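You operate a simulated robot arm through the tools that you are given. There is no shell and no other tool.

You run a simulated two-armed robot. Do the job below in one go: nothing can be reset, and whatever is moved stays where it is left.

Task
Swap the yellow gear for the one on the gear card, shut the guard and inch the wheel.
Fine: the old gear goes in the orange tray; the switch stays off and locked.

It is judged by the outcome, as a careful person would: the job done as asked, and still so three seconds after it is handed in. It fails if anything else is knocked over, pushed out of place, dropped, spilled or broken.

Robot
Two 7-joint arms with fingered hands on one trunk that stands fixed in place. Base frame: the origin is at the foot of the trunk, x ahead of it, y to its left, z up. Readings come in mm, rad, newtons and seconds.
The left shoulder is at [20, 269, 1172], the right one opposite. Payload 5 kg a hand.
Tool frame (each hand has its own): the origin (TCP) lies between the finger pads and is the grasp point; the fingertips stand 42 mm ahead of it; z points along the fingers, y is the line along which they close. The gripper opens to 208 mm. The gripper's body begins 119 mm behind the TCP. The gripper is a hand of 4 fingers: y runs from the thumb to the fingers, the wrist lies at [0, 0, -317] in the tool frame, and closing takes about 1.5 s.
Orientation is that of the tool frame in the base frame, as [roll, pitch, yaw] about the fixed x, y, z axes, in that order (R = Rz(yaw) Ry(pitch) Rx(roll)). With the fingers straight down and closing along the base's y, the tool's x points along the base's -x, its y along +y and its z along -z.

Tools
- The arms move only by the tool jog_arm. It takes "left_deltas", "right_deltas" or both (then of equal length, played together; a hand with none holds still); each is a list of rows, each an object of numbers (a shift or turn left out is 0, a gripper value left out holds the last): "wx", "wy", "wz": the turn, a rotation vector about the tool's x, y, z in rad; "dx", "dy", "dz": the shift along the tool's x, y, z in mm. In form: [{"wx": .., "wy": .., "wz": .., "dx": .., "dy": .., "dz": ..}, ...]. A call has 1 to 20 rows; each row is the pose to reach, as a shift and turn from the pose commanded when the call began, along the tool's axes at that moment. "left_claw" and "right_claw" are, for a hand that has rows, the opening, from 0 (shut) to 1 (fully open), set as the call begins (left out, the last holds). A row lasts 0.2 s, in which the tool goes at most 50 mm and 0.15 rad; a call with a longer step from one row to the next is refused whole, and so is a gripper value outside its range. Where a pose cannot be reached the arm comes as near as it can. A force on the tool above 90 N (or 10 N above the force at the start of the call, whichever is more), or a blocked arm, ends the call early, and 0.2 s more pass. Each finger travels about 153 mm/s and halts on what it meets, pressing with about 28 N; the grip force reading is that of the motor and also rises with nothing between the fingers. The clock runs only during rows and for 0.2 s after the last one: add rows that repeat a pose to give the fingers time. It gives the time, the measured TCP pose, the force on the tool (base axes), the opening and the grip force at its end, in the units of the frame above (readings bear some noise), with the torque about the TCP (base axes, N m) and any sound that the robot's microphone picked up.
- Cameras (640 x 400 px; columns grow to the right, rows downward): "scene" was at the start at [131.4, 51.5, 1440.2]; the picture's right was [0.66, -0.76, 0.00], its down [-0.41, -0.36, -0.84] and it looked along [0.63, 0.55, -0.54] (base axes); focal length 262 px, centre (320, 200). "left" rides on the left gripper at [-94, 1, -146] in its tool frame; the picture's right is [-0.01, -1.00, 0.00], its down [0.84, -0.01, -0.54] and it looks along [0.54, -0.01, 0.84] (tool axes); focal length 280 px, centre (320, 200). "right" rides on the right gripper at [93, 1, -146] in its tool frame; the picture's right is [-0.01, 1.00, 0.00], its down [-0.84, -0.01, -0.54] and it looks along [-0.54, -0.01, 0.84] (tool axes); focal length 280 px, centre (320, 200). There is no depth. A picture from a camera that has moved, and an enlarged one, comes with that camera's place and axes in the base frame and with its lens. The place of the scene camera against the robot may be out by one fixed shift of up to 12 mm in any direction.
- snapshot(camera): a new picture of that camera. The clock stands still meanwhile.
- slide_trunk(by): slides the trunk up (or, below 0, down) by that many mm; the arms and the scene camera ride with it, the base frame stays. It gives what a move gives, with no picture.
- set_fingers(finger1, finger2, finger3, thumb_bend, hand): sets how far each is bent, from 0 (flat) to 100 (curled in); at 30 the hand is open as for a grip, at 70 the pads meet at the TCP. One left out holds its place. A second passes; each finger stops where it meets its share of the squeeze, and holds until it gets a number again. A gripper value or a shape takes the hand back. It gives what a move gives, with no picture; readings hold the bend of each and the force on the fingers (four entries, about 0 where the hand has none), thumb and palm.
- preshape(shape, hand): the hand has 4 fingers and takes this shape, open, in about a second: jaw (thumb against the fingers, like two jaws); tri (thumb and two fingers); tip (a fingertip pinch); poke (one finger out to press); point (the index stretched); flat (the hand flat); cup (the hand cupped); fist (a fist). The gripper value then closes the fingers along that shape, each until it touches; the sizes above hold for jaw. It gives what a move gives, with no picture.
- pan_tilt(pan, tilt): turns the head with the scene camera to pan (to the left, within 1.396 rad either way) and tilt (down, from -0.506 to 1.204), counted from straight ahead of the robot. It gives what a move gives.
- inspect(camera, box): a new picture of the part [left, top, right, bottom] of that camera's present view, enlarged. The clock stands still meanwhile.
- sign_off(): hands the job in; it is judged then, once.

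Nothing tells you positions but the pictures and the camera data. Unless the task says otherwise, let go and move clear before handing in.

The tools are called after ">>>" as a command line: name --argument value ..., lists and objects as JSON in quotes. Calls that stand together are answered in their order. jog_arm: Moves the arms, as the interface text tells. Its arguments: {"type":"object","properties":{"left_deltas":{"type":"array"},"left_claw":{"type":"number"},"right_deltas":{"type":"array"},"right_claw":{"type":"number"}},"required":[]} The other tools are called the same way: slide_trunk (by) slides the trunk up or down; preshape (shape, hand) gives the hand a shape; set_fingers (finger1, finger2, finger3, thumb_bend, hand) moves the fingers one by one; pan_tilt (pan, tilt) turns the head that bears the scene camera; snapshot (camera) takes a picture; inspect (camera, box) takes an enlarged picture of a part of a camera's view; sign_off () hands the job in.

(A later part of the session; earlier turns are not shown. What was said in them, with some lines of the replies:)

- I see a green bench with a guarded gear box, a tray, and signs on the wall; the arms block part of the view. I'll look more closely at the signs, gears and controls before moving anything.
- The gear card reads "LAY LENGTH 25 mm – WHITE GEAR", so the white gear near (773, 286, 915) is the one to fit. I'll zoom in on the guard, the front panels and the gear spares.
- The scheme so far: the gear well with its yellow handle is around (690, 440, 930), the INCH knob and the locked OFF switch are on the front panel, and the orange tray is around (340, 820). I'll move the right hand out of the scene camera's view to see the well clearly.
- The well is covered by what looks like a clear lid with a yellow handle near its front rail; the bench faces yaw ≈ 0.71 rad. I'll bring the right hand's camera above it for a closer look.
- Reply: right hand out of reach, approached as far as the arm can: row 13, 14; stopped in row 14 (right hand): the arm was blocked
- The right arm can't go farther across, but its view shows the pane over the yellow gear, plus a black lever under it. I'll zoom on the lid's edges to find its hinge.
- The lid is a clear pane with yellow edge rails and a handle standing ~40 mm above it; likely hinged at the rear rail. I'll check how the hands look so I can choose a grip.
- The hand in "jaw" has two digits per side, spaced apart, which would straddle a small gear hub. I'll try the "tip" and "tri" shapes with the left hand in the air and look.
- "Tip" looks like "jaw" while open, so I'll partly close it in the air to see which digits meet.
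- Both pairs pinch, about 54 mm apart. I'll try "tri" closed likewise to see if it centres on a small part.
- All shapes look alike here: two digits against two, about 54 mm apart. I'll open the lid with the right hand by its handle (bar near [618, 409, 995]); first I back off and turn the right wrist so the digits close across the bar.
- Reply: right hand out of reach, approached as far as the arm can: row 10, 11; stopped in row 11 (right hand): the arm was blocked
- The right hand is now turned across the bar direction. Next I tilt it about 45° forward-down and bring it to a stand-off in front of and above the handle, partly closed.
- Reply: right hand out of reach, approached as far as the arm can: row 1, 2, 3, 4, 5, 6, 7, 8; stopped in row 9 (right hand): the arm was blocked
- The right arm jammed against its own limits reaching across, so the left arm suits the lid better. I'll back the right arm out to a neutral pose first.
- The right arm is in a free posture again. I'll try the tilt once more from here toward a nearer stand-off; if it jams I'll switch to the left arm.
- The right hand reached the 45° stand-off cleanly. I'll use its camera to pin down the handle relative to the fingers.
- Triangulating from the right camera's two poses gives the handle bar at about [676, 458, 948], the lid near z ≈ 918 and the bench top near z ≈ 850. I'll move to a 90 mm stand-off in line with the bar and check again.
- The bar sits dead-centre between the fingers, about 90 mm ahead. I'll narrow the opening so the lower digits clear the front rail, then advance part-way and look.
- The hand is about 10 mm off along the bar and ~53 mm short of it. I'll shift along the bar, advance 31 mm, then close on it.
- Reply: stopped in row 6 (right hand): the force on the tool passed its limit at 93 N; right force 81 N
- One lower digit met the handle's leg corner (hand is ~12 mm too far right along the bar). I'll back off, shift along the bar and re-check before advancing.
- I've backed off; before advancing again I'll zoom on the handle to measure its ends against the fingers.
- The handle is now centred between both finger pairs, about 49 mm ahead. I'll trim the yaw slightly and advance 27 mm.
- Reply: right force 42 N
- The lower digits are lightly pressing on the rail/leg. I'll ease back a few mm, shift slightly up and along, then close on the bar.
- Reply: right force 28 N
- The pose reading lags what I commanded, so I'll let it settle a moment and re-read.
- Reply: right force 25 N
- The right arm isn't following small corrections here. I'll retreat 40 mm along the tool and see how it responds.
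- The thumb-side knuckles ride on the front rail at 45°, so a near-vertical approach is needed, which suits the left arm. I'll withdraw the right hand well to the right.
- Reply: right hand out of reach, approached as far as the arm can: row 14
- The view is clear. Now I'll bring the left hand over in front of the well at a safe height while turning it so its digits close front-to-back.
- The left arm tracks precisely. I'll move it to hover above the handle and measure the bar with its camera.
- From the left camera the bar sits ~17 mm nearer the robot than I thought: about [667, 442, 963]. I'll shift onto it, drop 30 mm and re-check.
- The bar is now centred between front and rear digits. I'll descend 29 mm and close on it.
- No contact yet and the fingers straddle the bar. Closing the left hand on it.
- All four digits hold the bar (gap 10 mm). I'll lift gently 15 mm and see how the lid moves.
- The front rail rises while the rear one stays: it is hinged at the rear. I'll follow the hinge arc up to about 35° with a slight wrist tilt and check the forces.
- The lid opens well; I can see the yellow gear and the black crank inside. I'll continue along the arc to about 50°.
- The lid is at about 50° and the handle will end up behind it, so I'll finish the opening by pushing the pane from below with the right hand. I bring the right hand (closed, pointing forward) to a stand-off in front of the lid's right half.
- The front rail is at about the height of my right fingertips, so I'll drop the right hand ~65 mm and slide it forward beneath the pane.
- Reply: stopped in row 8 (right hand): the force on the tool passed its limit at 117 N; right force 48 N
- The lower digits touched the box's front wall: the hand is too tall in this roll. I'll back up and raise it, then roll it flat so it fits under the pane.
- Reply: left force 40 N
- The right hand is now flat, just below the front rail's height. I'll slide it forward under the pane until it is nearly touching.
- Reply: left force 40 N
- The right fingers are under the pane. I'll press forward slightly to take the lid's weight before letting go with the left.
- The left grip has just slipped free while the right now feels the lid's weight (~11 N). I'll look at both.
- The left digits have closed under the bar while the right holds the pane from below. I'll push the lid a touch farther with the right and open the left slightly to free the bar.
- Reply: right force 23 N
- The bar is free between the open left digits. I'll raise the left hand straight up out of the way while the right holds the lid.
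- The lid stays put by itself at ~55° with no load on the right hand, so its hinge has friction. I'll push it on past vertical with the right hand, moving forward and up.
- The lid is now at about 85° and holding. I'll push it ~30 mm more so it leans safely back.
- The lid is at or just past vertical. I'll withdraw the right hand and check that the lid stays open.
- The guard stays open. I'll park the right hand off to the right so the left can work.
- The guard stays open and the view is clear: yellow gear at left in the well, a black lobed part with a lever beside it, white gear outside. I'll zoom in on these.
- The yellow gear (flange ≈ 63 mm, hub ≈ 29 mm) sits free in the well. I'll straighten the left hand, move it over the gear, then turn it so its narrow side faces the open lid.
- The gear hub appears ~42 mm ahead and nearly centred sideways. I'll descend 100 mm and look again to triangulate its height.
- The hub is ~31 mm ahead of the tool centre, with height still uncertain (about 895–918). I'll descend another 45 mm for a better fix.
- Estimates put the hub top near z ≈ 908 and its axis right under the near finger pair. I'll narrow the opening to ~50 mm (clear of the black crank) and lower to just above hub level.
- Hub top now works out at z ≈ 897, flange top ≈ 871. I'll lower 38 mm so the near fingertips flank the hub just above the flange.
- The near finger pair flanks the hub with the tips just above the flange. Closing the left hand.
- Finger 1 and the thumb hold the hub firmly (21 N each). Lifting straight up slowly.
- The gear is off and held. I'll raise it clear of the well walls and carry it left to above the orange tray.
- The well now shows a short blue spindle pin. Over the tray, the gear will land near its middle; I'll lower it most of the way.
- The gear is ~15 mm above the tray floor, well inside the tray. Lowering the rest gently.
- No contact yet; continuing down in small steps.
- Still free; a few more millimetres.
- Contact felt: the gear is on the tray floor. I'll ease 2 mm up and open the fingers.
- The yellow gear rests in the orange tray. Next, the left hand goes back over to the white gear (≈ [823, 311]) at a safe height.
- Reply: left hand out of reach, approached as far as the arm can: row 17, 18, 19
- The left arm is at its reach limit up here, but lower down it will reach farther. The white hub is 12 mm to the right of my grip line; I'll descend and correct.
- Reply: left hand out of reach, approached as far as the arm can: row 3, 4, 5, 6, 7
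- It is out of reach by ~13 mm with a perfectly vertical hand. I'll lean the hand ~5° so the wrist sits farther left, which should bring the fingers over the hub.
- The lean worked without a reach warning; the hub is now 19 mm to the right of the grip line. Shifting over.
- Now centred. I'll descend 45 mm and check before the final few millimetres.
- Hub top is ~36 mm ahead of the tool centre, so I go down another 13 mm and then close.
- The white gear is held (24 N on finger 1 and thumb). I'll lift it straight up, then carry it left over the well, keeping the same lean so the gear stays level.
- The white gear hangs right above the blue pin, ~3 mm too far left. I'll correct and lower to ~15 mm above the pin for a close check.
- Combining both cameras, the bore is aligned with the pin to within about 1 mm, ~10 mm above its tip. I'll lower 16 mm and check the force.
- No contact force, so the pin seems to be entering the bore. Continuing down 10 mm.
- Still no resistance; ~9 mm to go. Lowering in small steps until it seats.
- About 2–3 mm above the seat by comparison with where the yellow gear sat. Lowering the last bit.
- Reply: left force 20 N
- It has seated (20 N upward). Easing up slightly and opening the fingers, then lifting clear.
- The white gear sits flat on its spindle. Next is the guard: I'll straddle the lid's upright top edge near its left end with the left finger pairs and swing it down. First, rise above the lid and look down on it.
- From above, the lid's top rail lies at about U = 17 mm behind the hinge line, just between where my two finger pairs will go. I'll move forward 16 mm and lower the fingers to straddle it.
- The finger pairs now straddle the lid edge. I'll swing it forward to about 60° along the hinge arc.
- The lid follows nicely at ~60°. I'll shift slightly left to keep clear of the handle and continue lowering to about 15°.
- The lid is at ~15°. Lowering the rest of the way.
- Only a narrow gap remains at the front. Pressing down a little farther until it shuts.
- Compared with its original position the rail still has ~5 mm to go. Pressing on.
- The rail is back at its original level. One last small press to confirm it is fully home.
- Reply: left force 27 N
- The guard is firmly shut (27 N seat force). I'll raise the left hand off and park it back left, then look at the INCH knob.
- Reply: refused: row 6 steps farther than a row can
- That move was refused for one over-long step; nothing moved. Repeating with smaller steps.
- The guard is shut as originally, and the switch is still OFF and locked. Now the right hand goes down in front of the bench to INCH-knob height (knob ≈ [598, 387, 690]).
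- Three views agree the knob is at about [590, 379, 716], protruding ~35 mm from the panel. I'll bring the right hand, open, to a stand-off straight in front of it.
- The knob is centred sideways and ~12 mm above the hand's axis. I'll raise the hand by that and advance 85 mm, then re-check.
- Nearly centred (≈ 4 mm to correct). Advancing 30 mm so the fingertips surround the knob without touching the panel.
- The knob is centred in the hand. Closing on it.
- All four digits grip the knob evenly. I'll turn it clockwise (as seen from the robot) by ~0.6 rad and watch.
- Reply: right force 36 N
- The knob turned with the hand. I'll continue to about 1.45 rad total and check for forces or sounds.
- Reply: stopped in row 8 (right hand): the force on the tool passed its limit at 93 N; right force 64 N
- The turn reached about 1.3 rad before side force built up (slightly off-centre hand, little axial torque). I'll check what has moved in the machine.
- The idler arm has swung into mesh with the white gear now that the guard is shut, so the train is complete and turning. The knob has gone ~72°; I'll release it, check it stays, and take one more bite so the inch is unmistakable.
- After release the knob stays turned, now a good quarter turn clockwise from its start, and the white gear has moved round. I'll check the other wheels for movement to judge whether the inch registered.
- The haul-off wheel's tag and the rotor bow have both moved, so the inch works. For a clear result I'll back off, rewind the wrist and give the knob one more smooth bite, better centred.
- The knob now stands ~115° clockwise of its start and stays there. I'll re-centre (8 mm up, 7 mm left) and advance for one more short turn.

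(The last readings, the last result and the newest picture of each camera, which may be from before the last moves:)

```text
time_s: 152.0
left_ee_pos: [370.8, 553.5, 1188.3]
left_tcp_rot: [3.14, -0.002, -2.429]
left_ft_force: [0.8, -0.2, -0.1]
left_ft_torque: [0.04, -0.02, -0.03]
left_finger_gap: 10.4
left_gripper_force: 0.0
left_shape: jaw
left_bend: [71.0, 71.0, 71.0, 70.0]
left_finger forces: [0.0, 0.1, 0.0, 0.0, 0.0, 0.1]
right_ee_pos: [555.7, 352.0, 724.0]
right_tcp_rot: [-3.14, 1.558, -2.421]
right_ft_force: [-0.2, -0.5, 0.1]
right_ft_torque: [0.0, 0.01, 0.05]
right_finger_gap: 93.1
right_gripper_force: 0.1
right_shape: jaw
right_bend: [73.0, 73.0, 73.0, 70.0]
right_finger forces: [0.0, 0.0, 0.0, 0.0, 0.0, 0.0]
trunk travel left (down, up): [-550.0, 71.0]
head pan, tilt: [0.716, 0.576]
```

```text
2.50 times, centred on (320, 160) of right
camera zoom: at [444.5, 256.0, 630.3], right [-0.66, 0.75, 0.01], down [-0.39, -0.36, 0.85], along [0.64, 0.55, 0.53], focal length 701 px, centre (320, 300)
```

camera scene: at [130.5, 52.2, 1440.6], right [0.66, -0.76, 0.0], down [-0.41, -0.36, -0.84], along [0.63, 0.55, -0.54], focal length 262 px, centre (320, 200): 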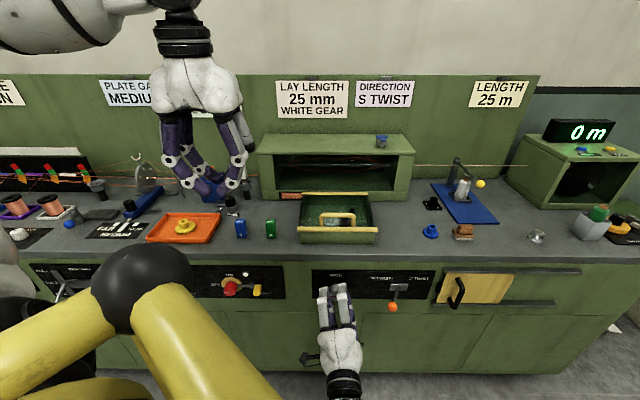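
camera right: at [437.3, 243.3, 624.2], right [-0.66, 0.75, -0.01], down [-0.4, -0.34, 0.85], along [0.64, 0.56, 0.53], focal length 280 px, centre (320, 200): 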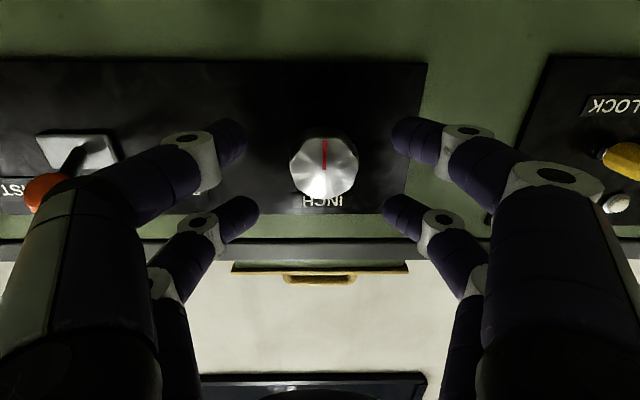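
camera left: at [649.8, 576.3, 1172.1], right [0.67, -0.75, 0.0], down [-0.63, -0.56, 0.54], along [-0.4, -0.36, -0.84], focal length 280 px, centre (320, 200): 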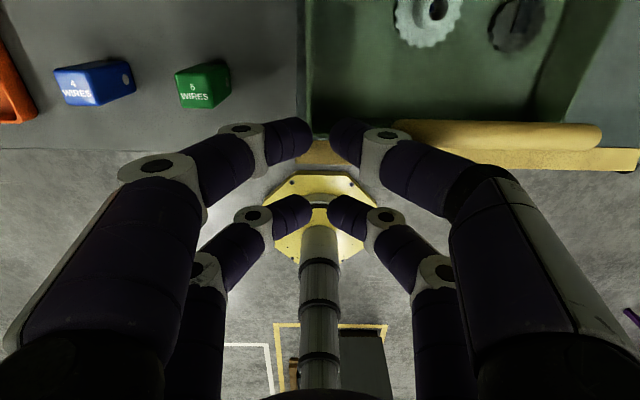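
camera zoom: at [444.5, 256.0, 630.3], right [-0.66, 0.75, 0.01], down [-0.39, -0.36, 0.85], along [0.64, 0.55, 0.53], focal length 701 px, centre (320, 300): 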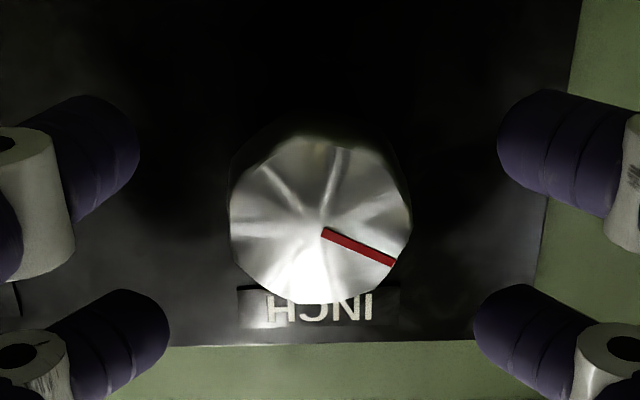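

Well centred. Advancing the last 16 mm, closing and turning ~0.7 rad more clockwise.

>>> jog_arm --right_deltas '[{"dz": 5}, {"dz": 10}, {"dz": 16}, {"dz": 16}, {"dz": 16}]'

>>> jog_arm --right_deltas '[{"dz": 0}, {"dz": 0}, {"dz": 0}, {"dz": 0}, {"dz": 0}, {"dz": 0}]' --right_claw 0.0

>>> jog_arm --right_deltas '[{"wz": 0.1}, {"wz": 0.2}, {"wz": 0.3}, {"wz": 0.4}, {"wz": 0.5}, {"wz": 0.6}, {"wz": 0.7}, {"wz": 0.7}]'

>>> inspect --camera "right" --box '[210, 80, 430, 240]'

>>> inspect --camera "scene" --box '[270, 250, 410, 350]'

```text
time_s: 153.2
left_ee_pos: [371.1, 554.9, 1187.6]
left_tcp_rot: [-3.141, -0.002, -2.427]
left_ft_force: [0.6, 0.1, 0.2]
left_ft_torque: [0.02, -0.02, 0.0]
left_finger_gap: 10.6
left_gripper_force: 0.1
left_shape: jaw
left_bend: [71.0, 71.0, 71.0, 70.0]
left_finger forces: [0.0, 0.1, 0.0, 0.0, 0.0, 0.0]
right_ee_pos: [568.0, 363.7, 723.2]
right_tcp_rot: [-3.131, 1.559, -2.406]
right_ft_force: [1.1, 0.5, 0.4]
right_ft_torque: [-0.02, 0.0, -0.02]
right_finger_gap: 93.2
right_gripper_force: 0.1
right_shape: jaw
right_bend: [73.0, 73.0, 73.0, 70.0]
right_finger forces: [0.0, 0.0, 0.1, 0.0, 0.0, 0.1]
trunk travel left (down, up): [-550.0, 71.0]
head pan, tilt: [0.716, 0.576]
```

```text
time_s: 154.6
left_ee_pos: [371.7, 554.4, 1187.6]
left_tcp_rot: [3.141, -0.001, -2.427]
left_ft_force: [-0.3, 0.8, 0.3]
left_ft_torque: [-0.05, 0.02, -0.04]
left_finger_gap: 10.6
left_gripper_force: 0.0
left_shape: jaw
left_bend: [71.0, 71.0, 71.0, 70.0]
left_finger forces: [0.1, 0.0, 0.1, 0.0, 0.0, 0.0]
right_ee_pos: [568.1, 363.9, 723.5]
right_tcp_rot: [-3.139, 1.557, -2.418]
right_ft_force: [10.0, 5.0, 4.1]
right_ft_torque: [0.02, -0.03, -0.16]
right_finger_gap: 25.8
right_gripper_force: 28.0
right_shape: jaw
right_bend: [73.0, 72.0, 72.0, 70.0]
right_finger forces: [22.5, 20.9, 20.6, 0.1, 23.6, 0.0]
trunk travel left (down, up): [-550.0, 71.0]
head pan, tilt: [0.716, 0.576]
```

```text
time_s: 156.4
left_ee_pos: [371.9, 553.0, 1189.2]
left_tcp_rot: [3.14, -0.002, -2.429]
left_ft_force: [0.1, -0.3, -0.6]
left_ft_torque: [0.01, -0.01, 0.0]
left_finger_gap: 10.5
left_gripper_force: 0.0
left_shape: jaw
left_bend: [71.0, 71.0, 71.0, 70.0]
left_finger forces: [0.1, 0.0, 0.1, 0.0, 0.0, 0.0]
right_ee_pos: [569.4, 362.9, 723.9]
right_tcp_rot: [1.586, 0.869, 2.302]
right_ft_force: [31.4, -11.6, 17.4]
right_ft_torque: [0.35, -0.48, -0.87]
right_finger_gap: 25.1
right_gripper_force: 28.1
right_shape: jaw
right_bend: [73.0, 72.0, 72.0, 70.0]
right_finger forces: [19.8, 29.3, 33.2, 0.1, 23.0, 0.1]
trunk travel left (down, up): [-550.0, 71.0]
head pan, tilt: [0.716, 0.576]
```

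```text
2.50 times, centred on (320, 160) of right
camera zoom: at [418.1, 311.3, 652.5], right [-0.49, 0.57, 0.66], down [-0.04, -0.77, 0.64], along [0.87, 0.29, 0.4], focal length 701 px, centre (320, 300)
```

zoom: 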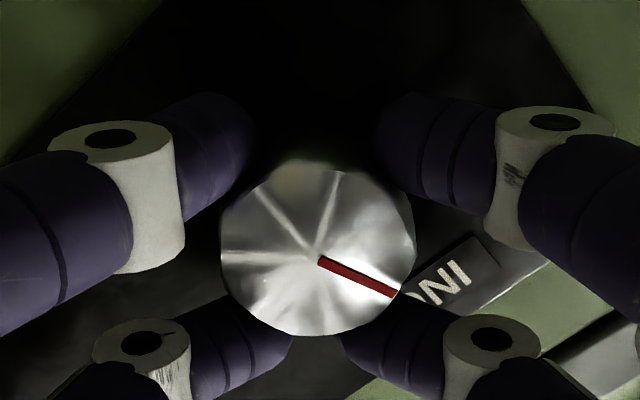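

```text
4.00 times, centred on (340, 300) of scene
camera zoom: at [132.1, 50.5, 1440.3], right [0.66, -0.76, 0.0], down [-0.41, -0.36, -0.84], along [0.63, 0.55, -0.54], focal length 1047 px, centre (240, -200)
```

zoom: 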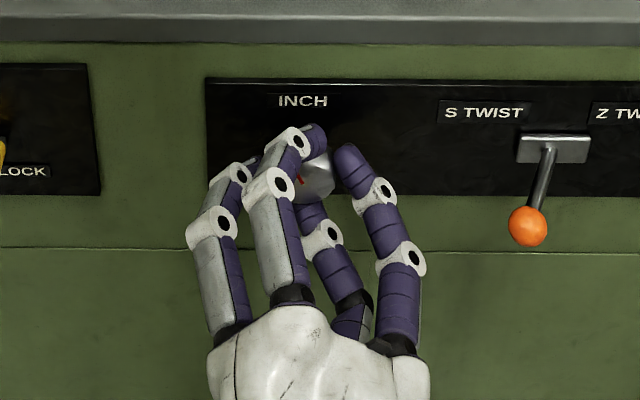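

The knob followed another 0.7 rad. Releasing it and backing straight away.

>>> jog_arm --right_deltas '[{"dz": 0}, {"dz": 0}, {"dz": 0}, {"dz": 0}, {"dz": 0}]' --right_claw 0.45

>>> jog_arm --right_deltas '[{"dz": -15}, {"dz": -35}, {"dz": -60}, {"dz": -90}, {"dz": -120}, {"dz": -140}]'

>>> snapshot --camera "scene"

>>> inspect --camera "scene" --box '[270, 250, 410, 320]'

>>> inspect --camera "scene" --box '[500, 100, 640, 250]'

```text
time_s: 157.6
left_ee_pos: [371.2, 554.5, 1187.6]
left_tcp_rot: [3.141, -0.001, -2.426]
left_ft_force: [-0.4, 0.3, -0.3]
left_ft_torque: [-0.02, 0.04, -0.01]
left_finger_gap: 10.9
left_gripper_force: 0.1
left_shape: jaw
left_bend: [71.0, 71.0, 71.0, 70.0]
left_finger forces: [0.1, 0.1, 0.1, 0.0, 0.1, 0.0]
right_ee_pos: [566.9, 364.7, 721.7]
right_tcp_rot: [1.59, 0.871, 2.308]
right_ft_force: [0.6, -0.7, 0.2]
right_ft_torque: [-0.02, 0.02, -0.03]
right_finger_gap: 93.0
right_gripper_force: 0.1
right_shape: jaw
right_bend: [73.0, 73.0, 73.0, 70.0]
right_finger forces: [0.0, 0.0, 0.1, 0.0, 0.0, 0.1]
trunk travel left (down, up): [-550.0, 71.0]
head pan, tilt: [0.716, 0.576]
```

```text
time_s: 159.2
left_ee_pos: [370.1, 553.7, 1187.7]
left_tcp_rot: [3.142, -0.002, -2.429]
left_ft_force: [0.6, -0.6, -0.5]
left_ft_torque: [0.04, 0.0, 0.0]
left_finger_gap: 10.8
left_gripper_force: 0.0
left_shape: jaw
left_bend: [71.0, 71.0, 71.0, 70.0]
left_finger forces: [0.1, 0.1, 0.0, 0.1, 0.0, 0.0]
right_ee_pos: [492.3, 251.6, 735.5]
right_tcp_rot: [1.558, 0.9, 2.256]
right_ft_force: [-0.3, 0.2, 0.5]
right_ft_torque: [-0.01, -0.02, 0.02]
right_finger_gap: 93.3
right_gripper_force: 0.1
right_shape: jaw
right_bend: [73.0, 73.0, 73.0, 70.0]
right_finger forces: [0.1, 0.0, 0.1, 0.0, 0.0, 0.0]
trunk travel left (down, up): [-550.0, 71.0]
head pan, tilt: [0.716, 0.576]
stopped in row 6 (right hand): the arm was blocked; the commanded pose is now the measured one
```

```text
taken
camera scene: at [131.6, 51.4, 1440.1], right [0.66, -0.76, 0.0], down [-0.41, -0.36, -0.84], along [0.63, 0.55, -0.54], focal length 262 px, centre (320, 200)
```

scene: 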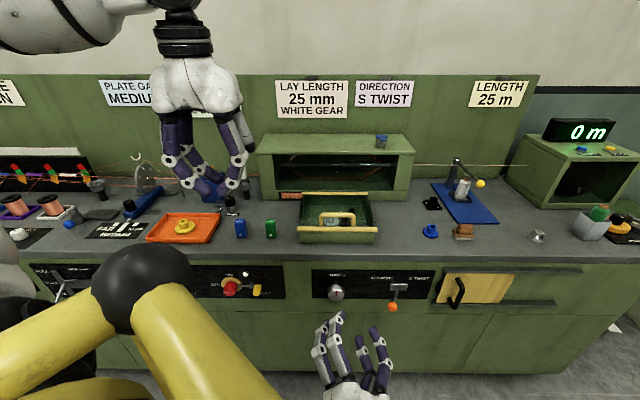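

```text
4.57 times, centred on (340, 285) of scene
camera zoom: at [131.6, 51.4, 1440.1], right [0.66, -0.76, 0.0], down [-0.41, -0.36, -0.84], along [0.63, 0.55, -0.54], focal length 1196 px, centre (229, -189)
```

zoom: 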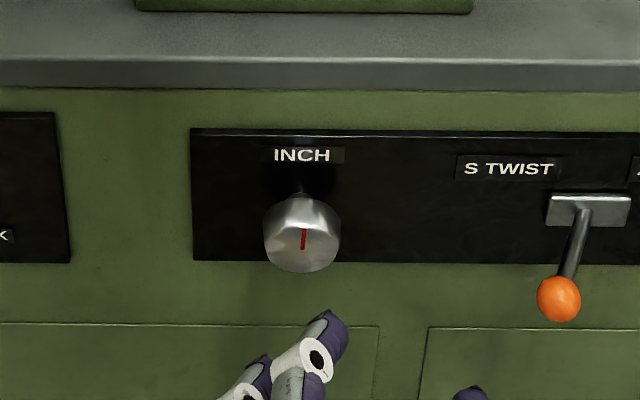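

```text
2.67 times, centred on (570, 175) of scene
camera zoom: at [131.6, 51.4, 1440.1], right [0.66, -0.76, 0.0], down [-0.41, -0.36, -0.84], along [0.63, 0.55, -0.54], focal length 698 px, centre (-347, 267)
```

zoom: 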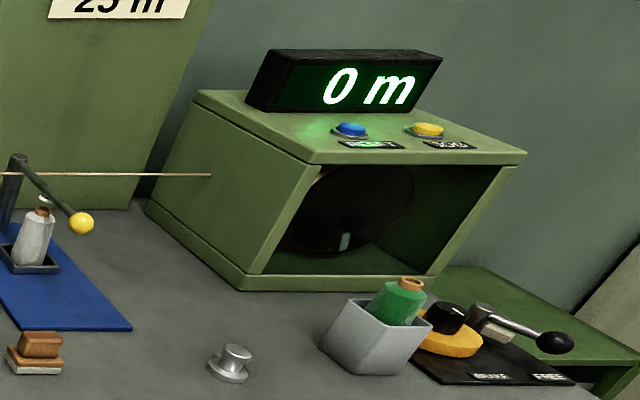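

The red mark now points up (about half a turn from its start) and the haul-off wheel's tag has moved on. I'll ease the right arm out of its cramped end position and do a final check of everything.

>>> jog_arm --right_deltas '[{"dx": -12, "dy": -15, "dz": 5}, {"dx": -25, "dy": -31, "dz": 10}, {"dx": -37, "dy": -47, "dz": 10}, {"dx": -50, "dy": -63, "dz": 10}, {"dx": -50, "dy": -63, "dz": 10}]'

>>> inspect --camera "scene" --box '[285, 180, 395, 250]'

>>> inspect --camera "scene" --box '[190, 255, 310, 315]'

>>> inspect --camera "scene" --box '[120, 170, 300, 260]'

>>> snapshot --camera "scene"

```text
time_s: 160.4
left_ee_pos: [372.0, 554.6, 1189.2]
left_tcp_rot: [3.14, -0.003, -2.429]
left_ft_force: [-0.1, -0.4, -0.9]
left_ft_torque: [-0.01, 0.09, 0.03]
left_finger_gap: 10.7
left_gripper_force: 0.0
left_shape: jaw
left_bend: [71.0, 71.0, 71.0, 70.0]
left_finger forces: [0.0, 0.0, 0.0, 0.0, 0.1, 0.0]
right_ee_pos: [553.1, 199.0, 733.6]
right_tcp_rot: [1.558, 0.898, 2.258]
right_ft_force: [0.3, 0.3, 0.1]
right_ft_torque: [0.02, 0.0, 0.04]
right_finger_gap: 93.1
right_gripper_force: 0.0
right_shape: jaw
right_bend: [73.0, 73.0, 73.0, 70.0]
right_finger forces: [0.0, 0.0, 0.0, 0.0, 0.0, 0.0]
trunk travel left (down, up): [-550.0, 71.0]
head pan, tilt: [0.716, 0.576]
```

```text
5.71 times, centred on (340, 215) of scene
camera zoom: at [131.7, 51.4, 1440.2], right [0.66, -0.76, 0.0], down [-0.41, -0.36, -0.84], along [0.63, 0.55, -0.54], focal length 1495 px, centre (206, 114)
```

zoom: 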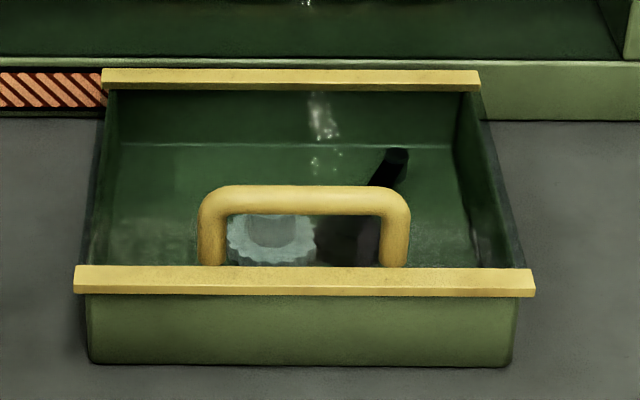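

```text
5.33 times, centred on (250, 285) of scene
camera zoom: at [131.7, 51.4, 1440.2], right [0.66, -0.76, 0.0], down [-0.41, -0.36, -0.84], along [0.63, 0.55, -0.54], focal length 1396 px, centre (693, -253)
```

zoom: 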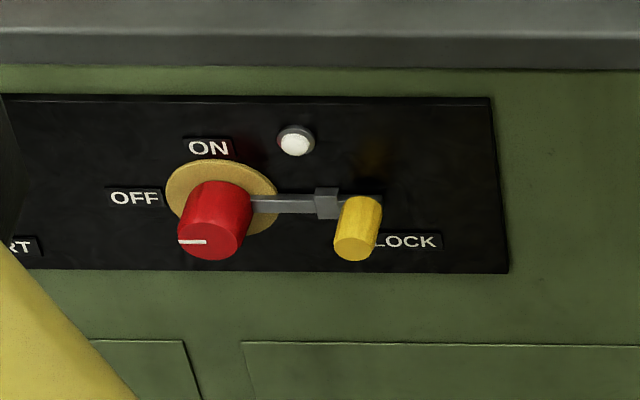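

```text
3.56 times, centred on (210, 215) of scene
camera zoom: at [131.7, 51.4, 1440.2], right [0.66, -0.76, 0.0], down [-0.41, -0.36, -0.84], along [0.63, 0.55, -0.54], focal length 930 px, centre (711, 147)
```

zoom: 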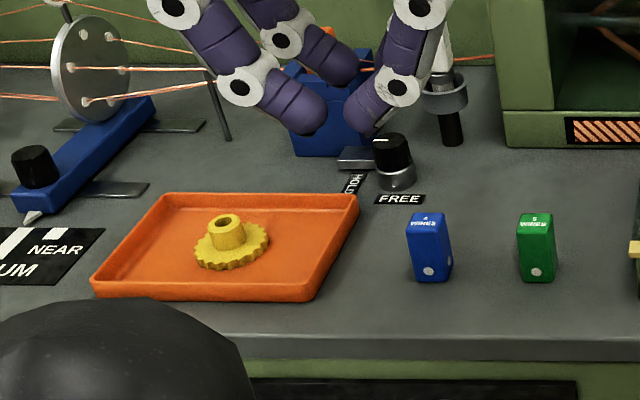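

```text
taken
camera scene: at [131.7, 51.4, 1440.2], right [0.66, -0.76, 0.0], down [-0.41, -0.36, -0.84], along [0.63, 0.55, -0.54], focal length 262 px, centre (320, 200)
```

scene: 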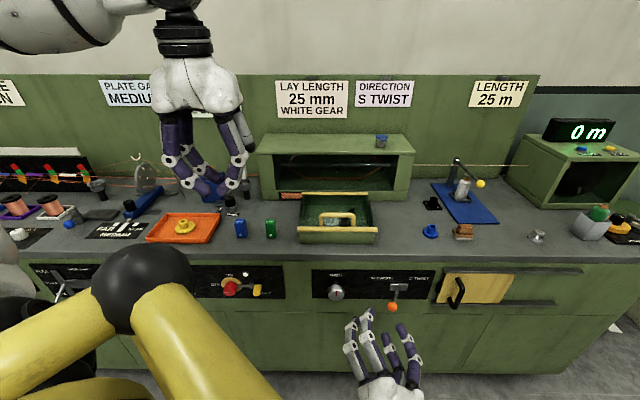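

All looks right: yellow gear in the tray, white gear meshed under the shut guard, switch OFF and locked. I'll draw the right hand a little farther back from the twist lever before handing in.

>>> jog_arm --right_deltas '[{"dz": -15}, {"dz": -35}, {"dz": -55}, {"dz": -70}, {"dz": -70}]'

>>> snapshot --camera "scene"

>>> inspect --camera "scene" --box '[300, 255, 440, 335]'

```text
time_s: 161.6
left_ee_pos: [370.7, 554.5, 1188.4]
left_tcp_rot: [3.141, 0.0, -2.426]
left_ft_force: [0.3, 0.1, 0.0]
left_ft_torque: [-0.01, -0.03, 0.01]
left_finger_gap: 10.9
left_gripper_force: 0.0
left_shape: jaw
left_bend: [71.0, 71.0, 71.0, 70.0]
left_finger forces: [0.0, 0.0, 0.0, 0.0, 0.1, 0.0]
right_ee_pos: [494.0, 151.6, 734.9]
right_tcp_rot: [1.558, 0.898, 2.256]
right_ft_force: [0.5, 0.4, -1.4]
right_ft_torque: [0.01, 0.01, 0.02]
right_finger_gap: 93.4
right_gripper_force: 0.1
right_shape: jaw
right_bend: [73.0, 73.0, 73.0, 70.0]
right_finger forces: [0.0, 0.0, 0.1, 0.0, 0.0, 0.1]
trunk travel left (down, up): [-550.0, 71.0]
head pan, tilt: [0.716, 0.576]
```

```text
taken
camera scene: at [131.4, 51.5, 1440.2], right [0.66, -0.76, 0.0], down [-0.41, -0.36, -0.84], along [0.63, 0.55, -0.54], focal length 262 px, centre (320, 200)
```

scene: 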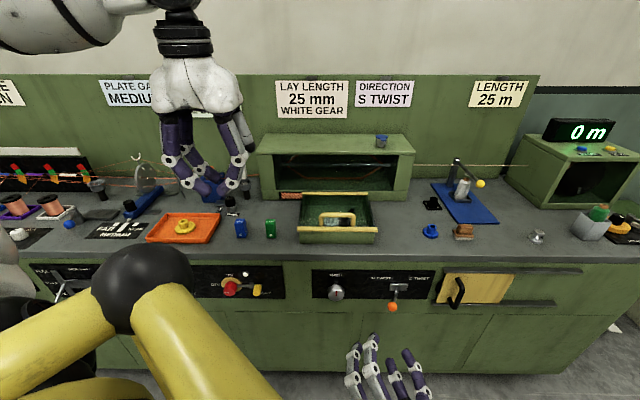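

```text
4.57 times, centred on (370, 295) of scene
camera zoom: at [131.4, 51.5, 1440.2], right [0.66, -0.76, 0.0], down [-0.41, -0.36, -0.84], along [0.63, 0.55, -0.54], focal length 1196 px, centre (91, -234)
```

zoom: 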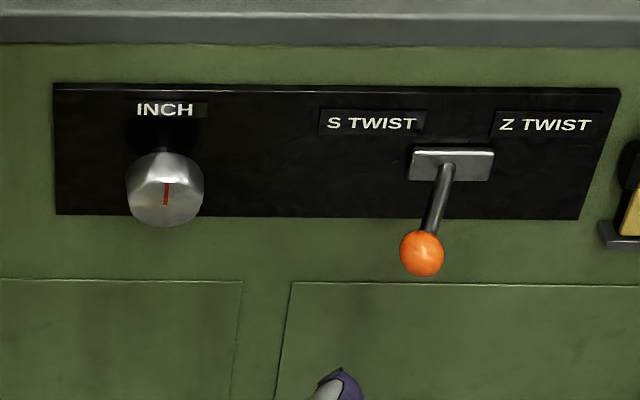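

Everything is in its final state: the white gear is on the spindle under the shut guard and the yellow gear is in the orange tray. The INCH knob has been turned and the wheel moved; the switch is still OFF and locked, the twist lever is where it was, and both hands are clear. Handing in.

>>> sign_off

```text
The job is handed in.
```

The gear is swapped, the guard is shut, the wheel has been inched, and I've handed the job in.

- **Gear:** the card calls for the white gear. It sits on the spindle, and with the guard shut the black idler swung back against it.
- **Old gear:** the yellow gear is in the orange tray.
- **Guard:** it is fully closed and back at its original level.
- **Inching:** I turned the INCH knob about half a turn clockwise. The haul-off wheel and the rotor both moved. The card gave no amount or direction, so both were my choice.
- **Switch:** it was never touched and is still OFF and locked.

The right hand knocked against the guard handle and the well's front wall while I was working out how to open the guard. The off-centre grip on the INCH knob also built up about 93 N of side force on the first turn. I saw no damage and nothing out of place in the final pictures. Both hands are clear of the bench controls.
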